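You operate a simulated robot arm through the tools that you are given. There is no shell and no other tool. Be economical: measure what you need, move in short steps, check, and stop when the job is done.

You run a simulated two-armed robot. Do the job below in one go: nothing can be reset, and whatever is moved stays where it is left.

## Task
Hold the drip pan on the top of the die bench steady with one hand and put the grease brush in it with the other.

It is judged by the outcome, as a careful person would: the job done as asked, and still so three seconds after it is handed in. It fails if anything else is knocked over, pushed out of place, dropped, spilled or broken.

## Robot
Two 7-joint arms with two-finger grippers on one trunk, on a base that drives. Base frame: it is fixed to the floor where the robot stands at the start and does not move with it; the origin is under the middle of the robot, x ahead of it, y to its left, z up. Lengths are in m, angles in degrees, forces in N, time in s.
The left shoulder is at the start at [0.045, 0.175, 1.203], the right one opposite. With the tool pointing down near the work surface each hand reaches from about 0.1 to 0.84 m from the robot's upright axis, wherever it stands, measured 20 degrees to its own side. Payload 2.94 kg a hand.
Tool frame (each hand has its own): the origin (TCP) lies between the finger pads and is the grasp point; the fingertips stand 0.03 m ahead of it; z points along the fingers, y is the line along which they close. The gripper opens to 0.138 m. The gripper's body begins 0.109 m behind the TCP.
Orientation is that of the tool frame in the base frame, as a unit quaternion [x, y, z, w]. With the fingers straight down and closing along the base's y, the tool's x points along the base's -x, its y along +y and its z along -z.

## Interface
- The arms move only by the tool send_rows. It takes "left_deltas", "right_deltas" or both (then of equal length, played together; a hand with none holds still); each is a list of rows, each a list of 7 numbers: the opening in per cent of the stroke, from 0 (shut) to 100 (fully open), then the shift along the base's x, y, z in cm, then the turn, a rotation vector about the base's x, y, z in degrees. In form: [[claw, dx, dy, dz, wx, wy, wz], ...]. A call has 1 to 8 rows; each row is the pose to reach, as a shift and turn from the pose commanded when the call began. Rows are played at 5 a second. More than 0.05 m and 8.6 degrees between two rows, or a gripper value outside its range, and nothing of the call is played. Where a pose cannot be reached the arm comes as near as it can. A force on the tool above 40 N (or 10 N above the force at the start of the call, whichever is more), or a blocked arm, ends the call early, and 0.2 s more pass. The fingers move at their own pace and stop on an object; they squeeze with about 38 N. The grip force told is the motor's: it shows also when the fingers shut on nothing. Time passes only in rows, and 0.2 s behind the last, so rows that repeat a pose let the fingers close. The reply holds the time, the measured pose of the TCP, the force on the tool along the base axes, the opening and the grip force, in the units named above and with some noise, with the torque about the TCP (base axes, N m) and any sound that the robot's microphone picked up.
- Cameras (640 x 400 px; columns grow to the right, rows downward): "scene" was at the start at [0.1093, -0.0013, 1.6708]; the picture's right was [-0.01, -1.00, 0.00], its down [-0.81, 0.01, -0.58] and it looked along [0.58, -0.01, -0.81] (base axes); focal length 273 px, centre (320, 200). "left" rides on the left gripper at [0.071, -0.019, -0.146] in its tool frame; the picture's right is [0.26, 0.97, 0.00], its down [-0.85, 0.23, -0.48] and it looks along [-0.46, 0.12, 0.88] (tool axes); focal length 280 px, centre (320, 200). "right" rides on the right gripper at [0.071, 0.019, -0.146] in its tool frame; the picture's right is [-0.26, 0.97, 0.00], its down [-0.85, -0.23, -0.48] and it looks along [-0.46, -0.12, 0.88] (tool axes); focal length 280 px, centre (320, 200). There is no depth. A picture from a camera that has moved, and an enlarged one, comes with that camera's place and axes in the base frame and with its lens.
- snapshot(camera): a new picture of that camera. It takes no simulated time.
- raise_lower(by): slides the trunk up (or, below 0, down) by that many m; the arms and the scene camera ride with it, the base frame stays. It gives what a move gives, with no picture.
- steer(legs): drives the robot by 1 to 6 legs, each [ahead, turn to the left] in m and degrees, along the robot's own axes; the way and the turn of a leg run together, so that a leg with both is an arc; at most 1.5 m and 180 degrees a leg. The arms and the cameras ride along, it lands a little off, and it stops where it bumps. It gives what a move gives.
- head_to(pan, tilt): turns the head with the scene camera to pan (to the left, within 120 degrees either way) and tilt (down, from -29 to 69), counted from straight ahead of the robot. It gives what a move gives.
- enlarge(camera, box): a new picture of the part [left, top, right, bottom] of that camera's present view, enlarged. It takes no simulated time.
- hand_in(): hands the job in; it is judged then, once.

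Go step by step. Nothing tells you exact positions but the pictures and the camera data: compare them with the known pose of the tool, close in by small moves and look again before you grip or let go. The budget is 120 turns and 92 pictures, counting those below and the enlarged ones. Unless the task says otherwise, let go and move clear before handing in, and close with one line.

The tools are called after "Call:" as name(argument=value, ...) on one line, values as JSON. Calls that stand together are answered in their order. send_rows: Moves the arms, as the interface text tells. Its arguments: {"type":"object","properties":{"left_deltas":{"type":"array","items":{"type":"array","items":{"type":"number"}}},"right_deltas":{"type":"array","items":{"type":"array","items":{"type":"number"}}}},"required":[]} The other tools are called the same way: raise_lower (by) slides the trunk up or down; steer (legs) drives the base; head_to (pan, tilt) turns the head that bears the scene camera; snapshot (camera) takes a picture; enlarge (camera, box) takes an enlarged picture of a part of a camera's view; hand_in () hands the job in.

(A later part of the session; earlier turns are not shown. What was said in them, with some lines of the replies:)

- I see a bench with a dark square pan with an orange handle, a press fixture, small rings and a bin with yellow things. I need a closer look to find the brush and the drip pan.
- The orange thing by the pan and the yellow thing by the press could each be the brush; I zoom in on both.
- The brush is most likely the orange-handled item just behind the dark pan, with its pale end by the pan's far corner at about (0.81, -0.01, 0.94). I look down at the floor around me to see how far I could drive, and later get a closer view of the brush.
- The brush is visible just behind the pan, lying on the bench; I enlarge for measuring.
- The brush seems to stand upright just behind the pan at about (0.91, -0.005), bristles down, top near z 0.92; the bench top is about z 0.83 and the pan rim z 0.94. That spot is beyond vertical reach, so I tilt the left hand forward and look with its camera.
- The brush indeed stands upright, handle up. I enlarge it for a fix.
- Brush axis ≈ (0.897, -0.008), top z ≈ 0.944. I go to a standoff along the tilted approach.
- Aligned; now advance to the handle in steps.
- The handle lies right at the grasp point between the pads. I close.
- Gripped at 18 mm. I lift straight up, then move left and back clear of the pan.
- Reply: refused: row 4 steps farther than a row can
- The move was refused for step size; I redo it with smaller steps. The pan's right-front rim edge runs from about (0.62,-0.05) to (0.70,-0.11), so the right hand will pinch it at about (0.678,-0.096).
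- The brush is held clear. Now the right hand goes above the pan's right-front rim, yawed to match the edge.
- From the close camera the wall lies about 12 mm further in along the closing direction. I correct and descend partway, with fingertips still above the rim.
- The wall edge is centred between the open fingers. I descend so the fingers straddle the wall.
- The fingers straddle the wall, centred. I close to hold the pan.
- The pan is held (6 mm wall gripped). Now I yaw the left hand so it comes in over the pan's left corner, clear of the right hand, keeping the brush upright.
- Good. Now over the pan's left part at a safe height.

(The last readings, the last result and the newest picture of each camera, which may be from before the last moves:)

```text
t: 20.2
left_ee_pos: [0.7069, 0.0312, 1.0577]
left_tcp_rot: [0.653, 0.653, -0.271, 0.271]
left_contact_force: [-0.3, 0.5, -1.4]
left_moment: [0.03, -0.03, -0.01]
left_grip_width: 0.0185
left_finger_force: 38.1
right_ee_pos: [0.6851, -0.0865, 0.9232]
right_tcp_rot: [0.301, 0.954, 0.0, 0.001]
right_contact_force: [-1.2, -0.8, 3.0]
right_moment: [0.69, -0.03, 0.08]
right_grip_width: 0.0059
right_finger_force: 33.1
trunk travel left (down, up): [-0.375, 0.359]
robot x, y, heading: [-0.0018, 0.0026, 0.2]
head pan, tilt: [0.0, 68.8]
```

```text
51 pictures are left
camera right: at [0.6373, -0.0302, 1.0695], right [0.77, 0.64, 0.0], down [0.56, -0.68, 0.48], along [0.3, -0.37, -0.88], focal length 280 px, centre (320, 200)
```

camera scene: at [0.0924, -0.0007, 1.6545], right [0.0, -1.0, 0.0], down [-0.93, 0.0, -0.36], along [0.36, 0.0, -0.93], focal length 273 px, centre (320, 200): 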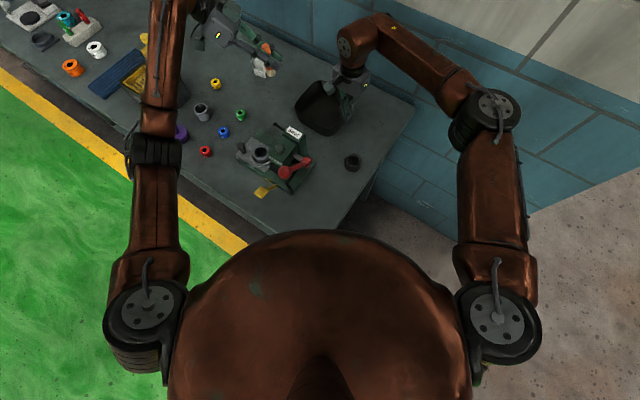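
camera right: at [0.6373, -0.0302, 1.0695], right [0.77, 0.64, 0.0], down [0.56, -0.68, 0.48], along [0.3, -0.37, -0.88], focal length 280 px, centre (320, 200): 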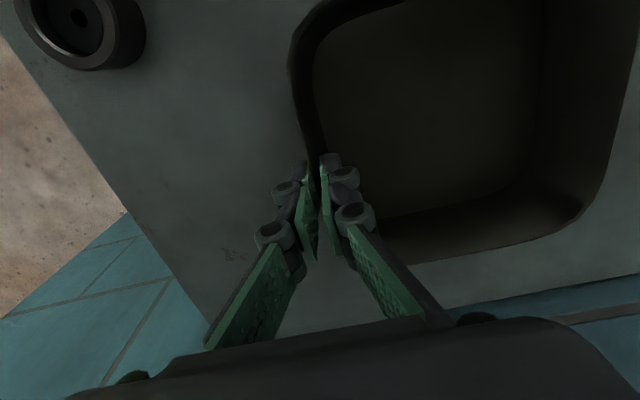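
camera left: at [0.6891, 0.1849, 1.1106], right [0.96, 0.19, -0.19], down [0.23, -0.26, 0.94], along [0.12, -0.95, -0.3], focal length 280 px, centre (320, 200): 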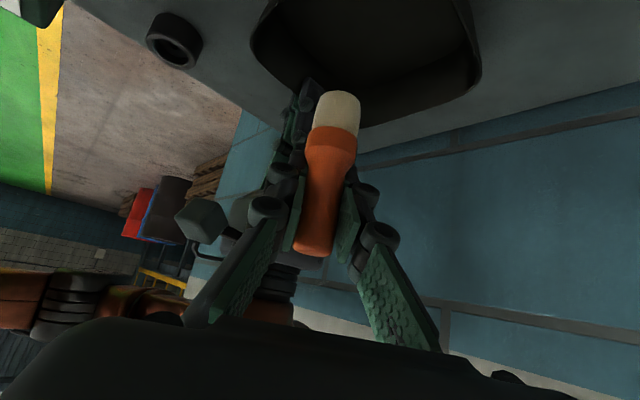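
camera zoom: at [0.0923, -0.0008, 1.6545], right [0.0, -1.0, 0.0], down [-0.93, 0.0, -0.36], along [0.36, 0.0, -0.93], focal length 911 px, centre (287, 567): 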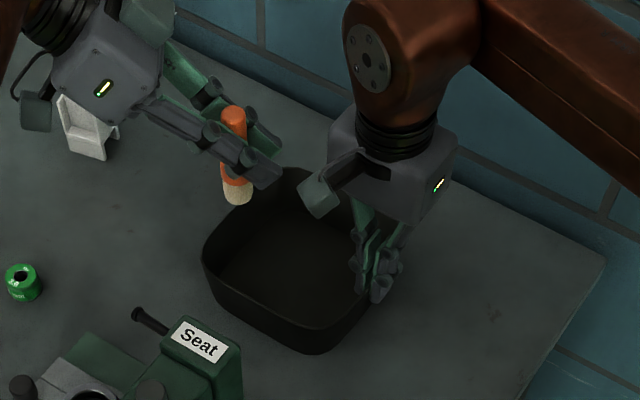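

The brush hangs near (0.71, 0.044), a bit close to the left-back rim. I shift slightly inward, lower to just above the rim and check.

Call:
send_rows(left_deltas=[[0, -0.5, -0.4, -0.5, 0, 0, 0], [0, -1.0, -0.9, -1.5, 0, 0, 0], [0, -1.0, -0.9, -1.5, 0, 0, 0]])

Call:
snapshot(camera="left")

Call:
enlarge(camera="scene", box=[280, 60, 360, 130])

```text
t: 21.0
left_ee_pos: [0.6945, 0.0231, 1.0442]
left_tcp_rot: [0.653, 0.654, -0.271, 0.271]
left_contact_force: [-0.7, -0.2, -0.1]
left_moment: [0.0, -0.01, -0.03]
left_grip_width: 0.0181
left_finger_force: 38.1
right_ee_pos: [0.6842, -0.0878, 0.9228]
right_tcp_rot: [0.3, 0.954, -0.001, 0.0]
right_contact_force: [-0.3, -0.5, 2.9]
right_moment: [0.65, -0.12, 0.1]
right_grip_width: 0.0061
right_finger_force: 32.9
trunk travel left (down, up): [-0.375, 0.359]
robot x, y, heading: [0.0004, 0.0014, -0.1]
head pan, tilt: [0.0, 68.8]
```

```text
50 pictures are left
camera left: at [0.6786, 0.1762, 1.0958], right [0.96, 0.19, -0.19], down [0.23, -0.26, 0.94], along [0.12, -0.95, -0.3], focal length 280 px, centre (320, 200)
```

left: 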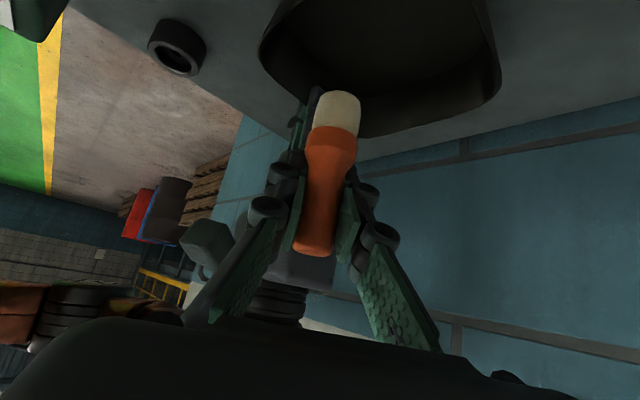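

```text
5.71 times, centred on (320, 95) of scene
camera zoom: at [0.0922, -0.0008, 1.6545], right [0.0, -1.0, 0.0], down [-0.93, 0.0, -0.36], along [0.36, 0.0, -0.93], focal length 1562 px, centre (320, 800)
```

zoom: 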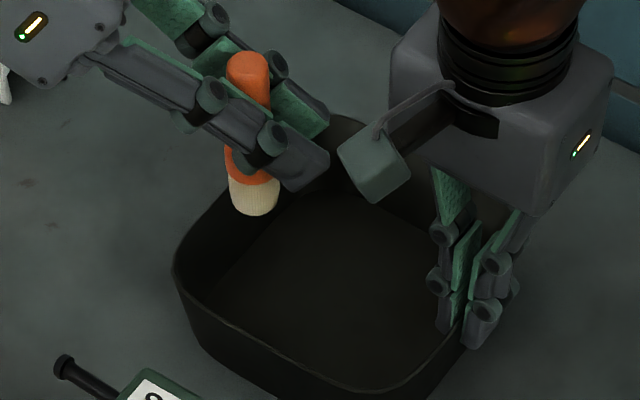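

Brush is well inside the rim outline. I lower it into the pan in small steps.

Call:
send_rows(left_deltas=[[0, 0, 0, -2.5, 0, 0, 0], [0, 0, 0, -5, 0, 0, 0], [0, 0, 0, -7.5, 0, 0, 0], [0, 0, 0, -9.5, 0, 0, 0], [0, 0, 0, -11, 0, 0, 0], [0, 0, 0, -11, 0, 0, 0]])

Call:
snapshot(camera="left")

Call:
enlarge(camera="scene", box=[280, 60, 360, 130])

```text
t: 22.4
left_ee_pos: [0.6967, 0.0238, 0.9337]
left_tcp_rot: [0.653, 0.654, -0.271, 0.27]
left_contact_force: [-0.3, -0.2, -0.7]
left_moment: [0.0, 0.0, -0.05]
left_grip_width: 0.0182
left_finger_force: 38.0
right_ee_pos: [0.6841, -0.0867, 0.9239]
right_tcp_rot: [0.301, 0.954, 0.0, 0.0]
right_contact_force: [0.2, -1.0, 2.6]
right_moment: [0.59, -0.17, 0.04]
right_grip_width: 0.0061
right_finger_force: 33.3
trunk travel left (down, up): [-0.375, 0.359]
robot x, y, heading: [-0.0027, -0.0036, -0.0]
head pan, tilt: [0.0, 68.8]
```

```text
48 pictures are left
camera left: at [0.6795, 0.1773, 0.9864], right [0.96, 0.19, -0.19], down [0.23, -0.26, 0.94], along [0.12, -0.95, -0.3], focal length 280 px, centre (320, 200)
```

left: 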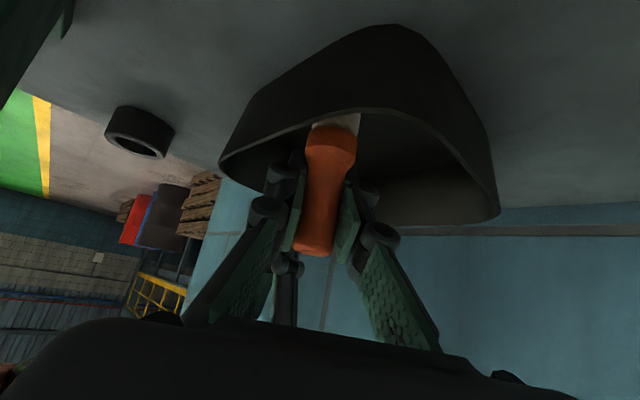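

```text
5.71 times, centred on (320, 95) of scene
camera zoom: at [0.0921, -0.0008, 1.6545], right [0.0, -1.0, 0.0], down [-0.93, 0.0, -0.36], along [0.36, 0.0, -0.93], focal length 1562 px, centre (320, 800)
```

zoom: 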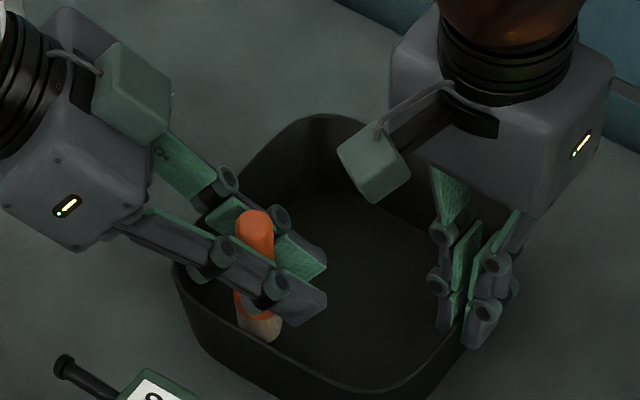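

The brush is inside. I lower a little more until it touches the floor.

Call:
send_rows(left_deltas=[[0, 0, 0, -0.6, 0, 0, 0], [0, 0, 0, -1.1, 0, 0, 0], [0, 0, 0, -1.1, 0, 0, 0]])

Call:
enlarge(camera="scene", box=[280, 60, 360, 130])

```text
t: 23.2
left_ee_pos: [0.6968, 0.0241, 0.9241]
left_tcp_rot: [0.653, 0.654, -0.271, 0.269]
left_contact_force: [0.2, 0.3, -0.2]
left_moment: [0.06, -0.03, -0.03]
left_grip_width: 0.0183
left_finger_force: 37.7
right_ee_pos: [0.6847, -0.0861, 0.9235]
right_tcp_rot: [0.301, 0.954, 0.0, 0.0]
right_contact_force: [-1.4, -0.3, 2.9]
right_moment: [0.48, -0.23, 0.02]
right_grip_width: 0.0062
right_finger_force: 33.6
trunk travel left (down, up): [-0.375, 0.359]
robot x, y, heading: [0.0013, 0.003, 0.2]
head pan, tilt: [0.0, 68.8]
```

```text
5.71 times, centred on (320, 95) of scene
camera zoom: at [0.0921, -0.0008, 1.6545], right [0.0, -1.0, 0.0], down [-0.93, 0.0, -0.36], along [0.36, 0.0, -0.93], focal length 1562 px, centre (320, 800)
```

zoom: 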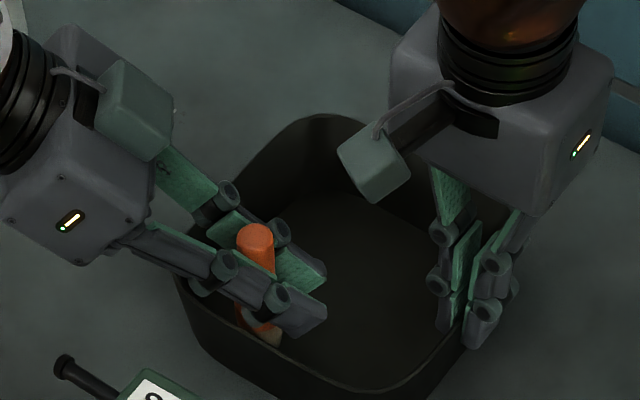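

Call:
send_rows(left_deltas=[[0, 0, 0, -0.3, 0, 0, 0], [0, 0, 0, -0.6, 0, 0, 0], [0, 0, 0, -0.6, 0, 0, 0]])

Call:
snapshot(camera="left")

```text
t: 24.0
left_ee_pos: [0.6979, 0.0234, 0.9174]
left_tcp_rot: [0.653, 0.654, -0.27, 0.269]
left_contact_force: [-0.4, 0.5, -0.8]
left_moment: [-0.02, 0.01, 0.0]
left_grip_width: 0.0184
left_finger_force: 37.9
right_ee_pos: [0.6851, -0.0869, 0.9237]
right_tcp_rot: [0.3, 0.954, 0.0, 0.0]
right_contact_force: [-1.4, 0.0, 2.3]
right_moment: [0.53, -0.2, 0.02]
right_grip_width: 0.0059
right_finger_force: 33.7
trunk travel left (down, up): [-0.375, 0.359]
robot x, y, heading: [-0.0016, 0.0021, 0.2]
head pan, tilt: [0.0, 68.8]
```

```text
45 pictures are left
camera left: at [0.68, 0.1772, 0.9699], right [0.96, 0.19, -0.19], down [0.23, -0.26, 0.94], along [0.12, -0.95, -0.3], focal length 280 px, centre (320, 200)
```

left: 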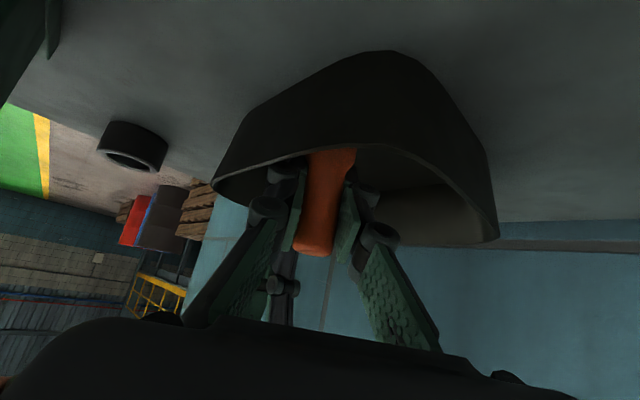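

Call:
send_rows(left_deltas=[[0, 0, 0, -0.3, 0, 0, 0], [0, 0, 0, -0.6, 0, 0, 0], [0, 0, 0, -0.6, 0, 0, 0]])

Call:
enlarge(camera="scene", box=[280, 60, 360, 130])

```text
t: 24.8
left_ee_pos: [0.6967, 0.0239, 0.9159]
left_tcp_rot: [0.654, 0.652, -0.27, 0.274]
left_contact_force: [-1.2, 3.5, 28.8]
left_moment: [0.59, 0.05, 0.01]
left_grip_width: 0.0186
left_finger_force: 38.0
right_ee_pos: [0.684, -0.0856, 0.9248]
right_tcp_rot: [0.301, 0.954, 0.0, 0.001]
right_contact_force: [3.1, 2.1, -4.4]
right_moment: [0.21, -0.78, -0.31]
right_grip_width: 0.0061
right_finger_force: 33.4
trunk travel left (down, up): [-0.375, 0.359]
robot x, y, heading: [-0.0019, 0.0009, 0.1]
head pan, tilt: [0.0, 68.8]
```

```text
5.71 times, centred on (320, 95) of scene
camera zoom: at [0.0903, -0.0002, 1.6549], right [0.0, -1.0, 0.0], down [-0.93, 0.0, -0.36], along [0.36, 0.0, -0.93], focal length 1562 px, centre (320, 800)
```

zoom: 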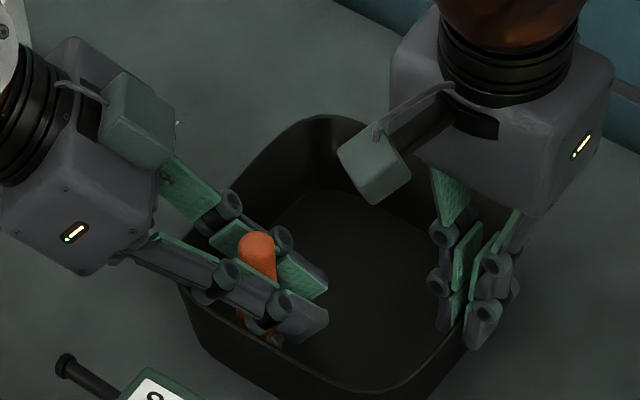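

Contact with the floor (about 29 N). I ease up 4 mm to unload and then open the fingers gently.

Call:
send_rows(left_deltas=[[0, 0, 0, 0.4, 0, 0, 0], [0, 0, 0, 0.4, 0, 0, 0], [18, 0, 0, 0.4, 0, 0, 0], [25, 0, 0, 0.4, 0, 0, 0], [32, 0, 0, 0.4, 0, 0, 0], [32, 0, 0, 0.4, 0, 0, 0]])

Call:
enlarge(camera="scene", box=[280, 60, 360, 130])

Call:
snapshot(camera="left")

```text
t: 26.2
left_ee_pos: [0.6969, 0.0247, 0.914]
left_tcp_rot: [0.653, 0.654, -0.27, 0.27]
left_contact_force: [3.1, -1.9, 1.7]
left_moment: [-0.01, 0.05, 0.01]
left_grip_width: 0.0433
left_finger_force: 0.0
right_ee_pos: [0.6855, -0.0864, 0.9238]
right_tcp_rot: [0.3, 0.954, 0.0, -0.001]
right_contact_force: [-2.6, 0.8, 3.5]
right_moment: [0.7, 0.06, 0.3]
right_grip_width: 0.0059
right_finger_force: 32.8
trunk travel left (down, up): [-0.375, 0.359]
robot x, y, heading: [-0.0005, -0.0014, 0.2]
head pan, tilt: [0.0, 68.8]
```

```text
5.71 times, centred on (320, 95) of scene
camera zoom: at [0.0921, -0.0008, 1.6545], right [0.0, -1.0, 0.0], down [-0.93, 0.0, -0.36], along [0.36, 0.0, -0.93], focal length 1562 px, centre (320, 800)
```

zoom: 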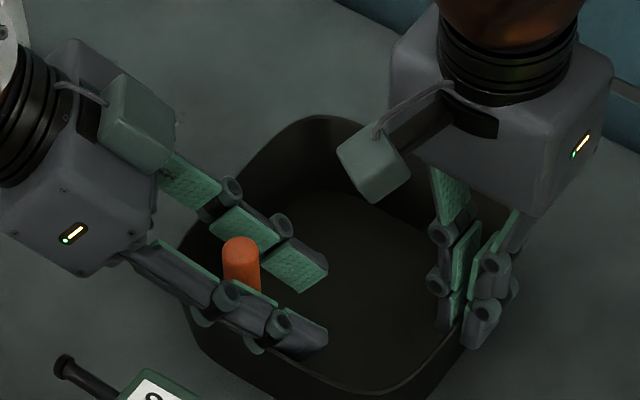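

```text
42 pictures are left
camera left: at [0.679, 0.177, 0.9675], right [0.96, 0.19, -0.19], down [0.23, -0.26, 0.94], along [0.12, -0.95, -0.3], focal length 280 px, centre (320, 200)
```

left: 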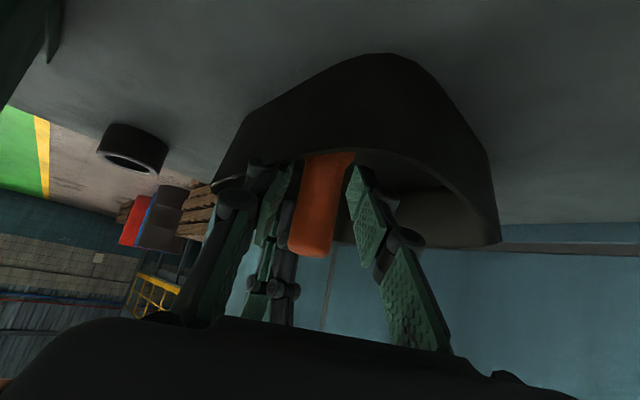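

The brush is released and standing. I slightly relax the opening (a finger is near the wall) and withdraw backward-up along the fingers.

Call:
send_rows(left_deltas=[[28, 0, 0.3, 0.6, 0, 0, 0], [28, 0, 1, 1.6, 0, 0, 0], [28, 0, 2.2, 2.8, 0, 0, 0], [28, 0, 4.2, 4.8, 0, 0, 0], [28, 0, 6.5, 7.5, 0, 0, 0], [28, 0, 9, 10, 0, 0, 0], [28, 0, 12, 13, 0, 0, 0], [28, 0, 14, 16, 0, 0, 0]])

Call:
enlarge(camera="scene", box=[280, 60, 360, 130])

Call:
snapshot(camera="left")

```text
t: 28.0
left_ee_pos: [0.6956, 0.165, 1.0765]
left_tcp_rot: [0.653, 0.653, -0.271, 0.271]
left_contact_force: [-0.1, -0.4, -0.3]
left_moment: [0.0, 0.0, 0.0]
left_grip_width: 0.0387
left_finger_force: 0.2
right_ee_pos: [0.6852, -0.0867, 0.9231]
right_tcp_rot: [0.301, 0.954, 0.0, 0.0]
right_contact_force: [-2.1, 1.2, 2.4]
right_moment: [0.79, 0.05, 0.32]
right_grip_width: 0.0059
right_finger_force: 33.3
trunk travel left (down, up): [-0.375, 0.359]
robot x, y, heading: [-0.0011, -0.0014, 0.0]
head pan, tilt: [0.0, 68.8]
```

```text
5.71 times, centred on (320, 95) of scene
camera zoom: at [0.0917, -0.0002, 1.6545], right [0.0, -1.0, 0.0], down [-0.93, 0.0, -0.36], along [0.36, 0.0, -0.93], focal length 1562 px, centre (320, 800)
```

zoom: 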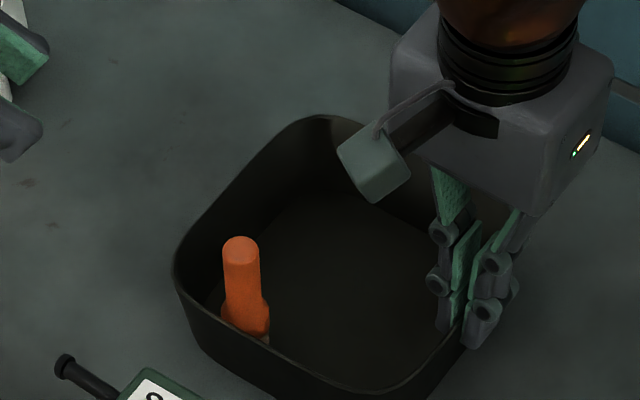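

```text
40 pictures are left
camera left: at [0.6789, 0.3175, 1.128], right [0.96, 0.19, -0.19], down [0.23, -0.26, 0.94], along [0.12, -0.95, -0.3], focal length 280 px, centre (320, 200)
```

left: 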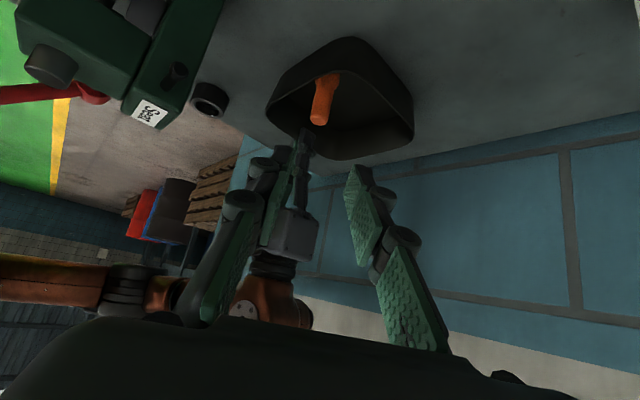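

The brush stands in the pan. Now I let go of the pan gently, opening in small increments, then rise straight up.

Call:
send_rows(right_deltas=[[5, 0, 0, 0, 0, 0, 0], [7, 0, 0, 0, 0, 0, 0], [10, 0, 0, 0, 0, 0, 0], [16, 0, 0, 0, 0, 0, 0], [24, 0, 0, 0, 0, 0, 0], [30, 0, 0, 0, 0, 0, 0], [30, 0, 0, 0, 0, 0, 0]])

Call:
snapshot(camera="right")

Call:
enlarge(camera="scene", box=[280, 60, 360, 130])

```text
t: 29.6
left_ee_pos: [0.6974, 0.1635, 1.0752]
left_tcp_rot: [0.653, 0.654, -0.27, 0.27]
left_contact_force: [-0.4, 1.0, -0.6]
left_moment: [-0.01, 0.0, 0.01]
left_grip_width: 0.0386
left_finger_force: 0.0
right_ee_pos: [0.686, -0.086, 0.9236]
right_tcp_rot: [0.3, 0.954, 0.0, 0.001]
right_contact_force: [0.8, -1.1, -0.7]
right_moment: [0.01, 0.0, 0.02]
right_grip_width: 0.0414
right_finger_force: 0.0
trunk travel left (down, up): [-0.375, 0.359]
robot x, y, heading: [0.0018, 0.0019, -0.1]
head pan, tilt: [0.0, 68.8]
```

```text
39 pictures are left
camera right: at [0.6374, -0.0298, 1.0694], right [0.77, 0.64, 0.0], down [0.56, -0.68, 0.48], along [0.3, -0.37, -0.88], focal length 280 px, centre (320, 200)
```

right: 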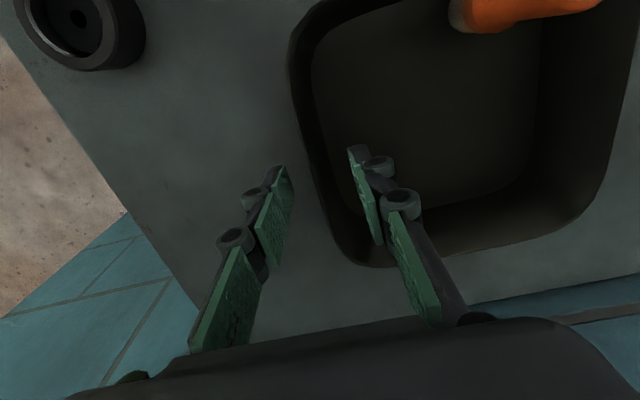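

```text
5.71 times, centred on (320, 95) of scene
camera zoom: at [0.0925, -0.0004, 1.6545], right [0.0, -1.0, 0.0], down [-0.93, 0.0, -0.36], along [0.36, 0.0, -0.93], focal length 1562 px, centre (320, 800)
```

zoom: 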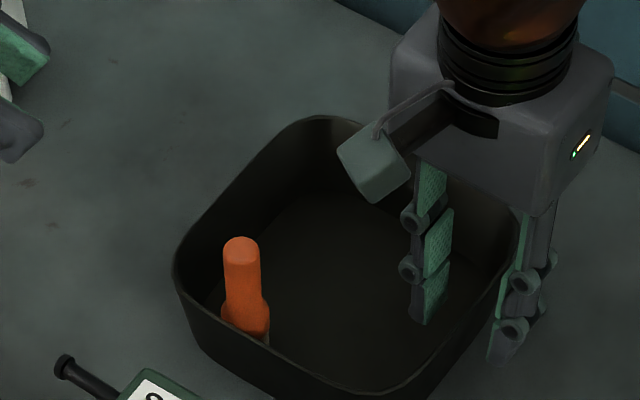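

Released without disturbing anything. I raise the right hand straight up clear of the pan.

Call:
send_rows(right_deltas=[[30, 0, 0, 2, 0, 0, 0], [30, 0, 0, 5, 0, 0, 0], [30, 0, 0, 9, 0, 0, 0], [30, 0, 0, 13, 0, 0, 0], [30, -3, -3, 15, 0, 0, 0], [30, -6, -6, 16, 0, 0, 0], [30, -9, -9, 16, 0, 0, 0]])

Call:
snapshot(camera="scene")

Call:
enlarge(camera="scene", box=[240, 40, 380, 180])

```text
t: 31.2
left_ee_pos: [0.6971, 0.1621, 1.0765]
left_tcp_rot: [0.653, 0.654, -0.27, 0.271]
left_contact_force: [-0.8, -0.8, 0.1]
left_moment: [0.05, -0.07, -0.01]
left_grip_width: 0.0388
left_finger_force: 0.0
right_ee_pos: [0.595, -0.1801, 1.084]
right_tcp_rot: [0.3, 0.954, 0.002, 0.0]
right_contact_force: [-1.2, 0.2, -0.4]
right_moment: [0.06, -0.02, 0.02]
right_grip_width: 0.0414
right_finger_force: 0.1
trunk travel left (down, up): [-0.375, 0.359]
robot x, y, heading: [0.0011, 0.0009, 0.0]
head pan, tilt: [0.0, 68.8]
```

```text
37 pictures are left
camera scene: at [0.0913, -0.0032, 1.6546], right [0.0, -1.0, 0.0], down [-0.93, 0.0, -0.36], along [0.36, 0.0, -0.93], focal length 273 px, centre (320, 200)
```

scene: 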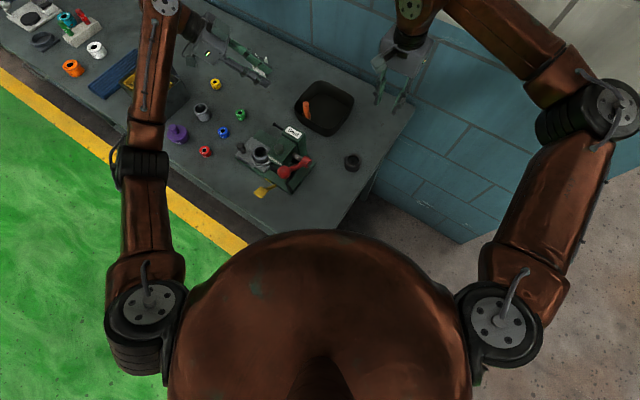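

```text
2.86 times, centred on (310, 110) of scene
camera zoom: at [0.0913, -0.0032, 1.6546], right [0.0, -1.0, 0.0], down [-0.93, 0.0, -0.36], along [0.36, 0.0, -0.93], focal length 781 px, centre (349, 457)
```

zoom: 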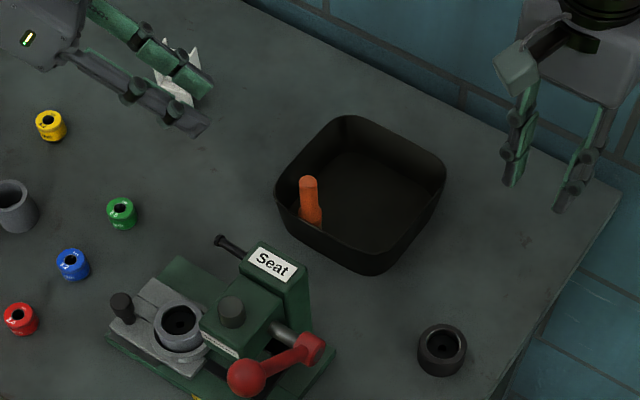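

The brush stands in the pan and both hands are clear. One last check of the white item beneath the left hand.

Call:
send_rows(left_deltas=[[28, -3, 2, 2, 0, 0, 0], [28, -6, 4, 4, 0, 0, 0], [28, -9, 6, 6, 0, 0, 0]])

Call:
enlarge(camera="scene", box=[180, 20, 380, 180])

```text
t: 32.0
left_ee_pos: [0.6045, 0.2254, 1.1363]
left_tcp_rot: [0.653, 0.654, -0.271, 0.271]
left_contact_force: [0.4, 0.4, 0.5]
left_moment: [0.02, -0.02, 0.07]
left_grip_width: 0.0388
left_finger_force: 0.1
right_ee_pos: [0.5946, -0.1777, 1.0859]
right_tcp_rot: [0.301, 0.954, 0.0, 0.001]
right_contact_force: [0.1, 0.5, -0.3]
right_moment: [-0.04, -0.02, -0.03]
right_grip_width: 0.0413
right_finger_force: 0.1
trunk travel left (down, up): [-0.375, 0.359]
robot x, y, heading: [-0.0021, -0.0015, 0.2]
head pan, tilt: [0.0, 68.8]
```

```text
2.50 times, centred on (280, 100) of scene
camera zoom: at [0.0904, 0.0007, 1.6547], right [0.0, -1.0, 0.0], down [-0.93, 0.0, -0.36], along [0.36, 0.0, -0.93], focal length 683 px, centre (420, 450)
```

zoom: 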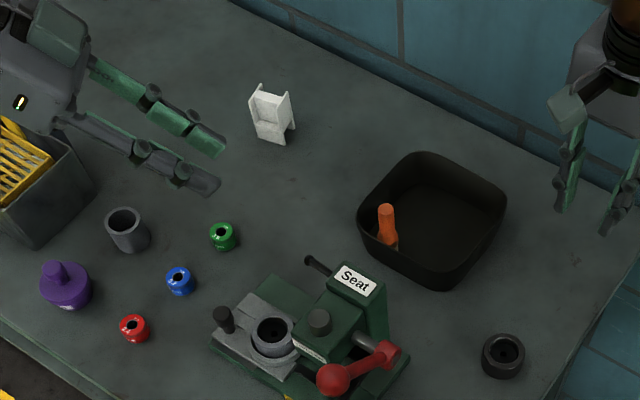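

Everything is in place: the brush stands in the pan, nothing else has moved, and both hands are clear. I hand in.

Call:
hand_in()

```text
The job is handed in.
```

The grease brush is standing in the drip pan. I held the pan with the right hand while the left hand put the brush in, and both hands are now clear. Gripping the pan shifted it by roughly a centimetre, and in the last picture nothing else had been disturbed.
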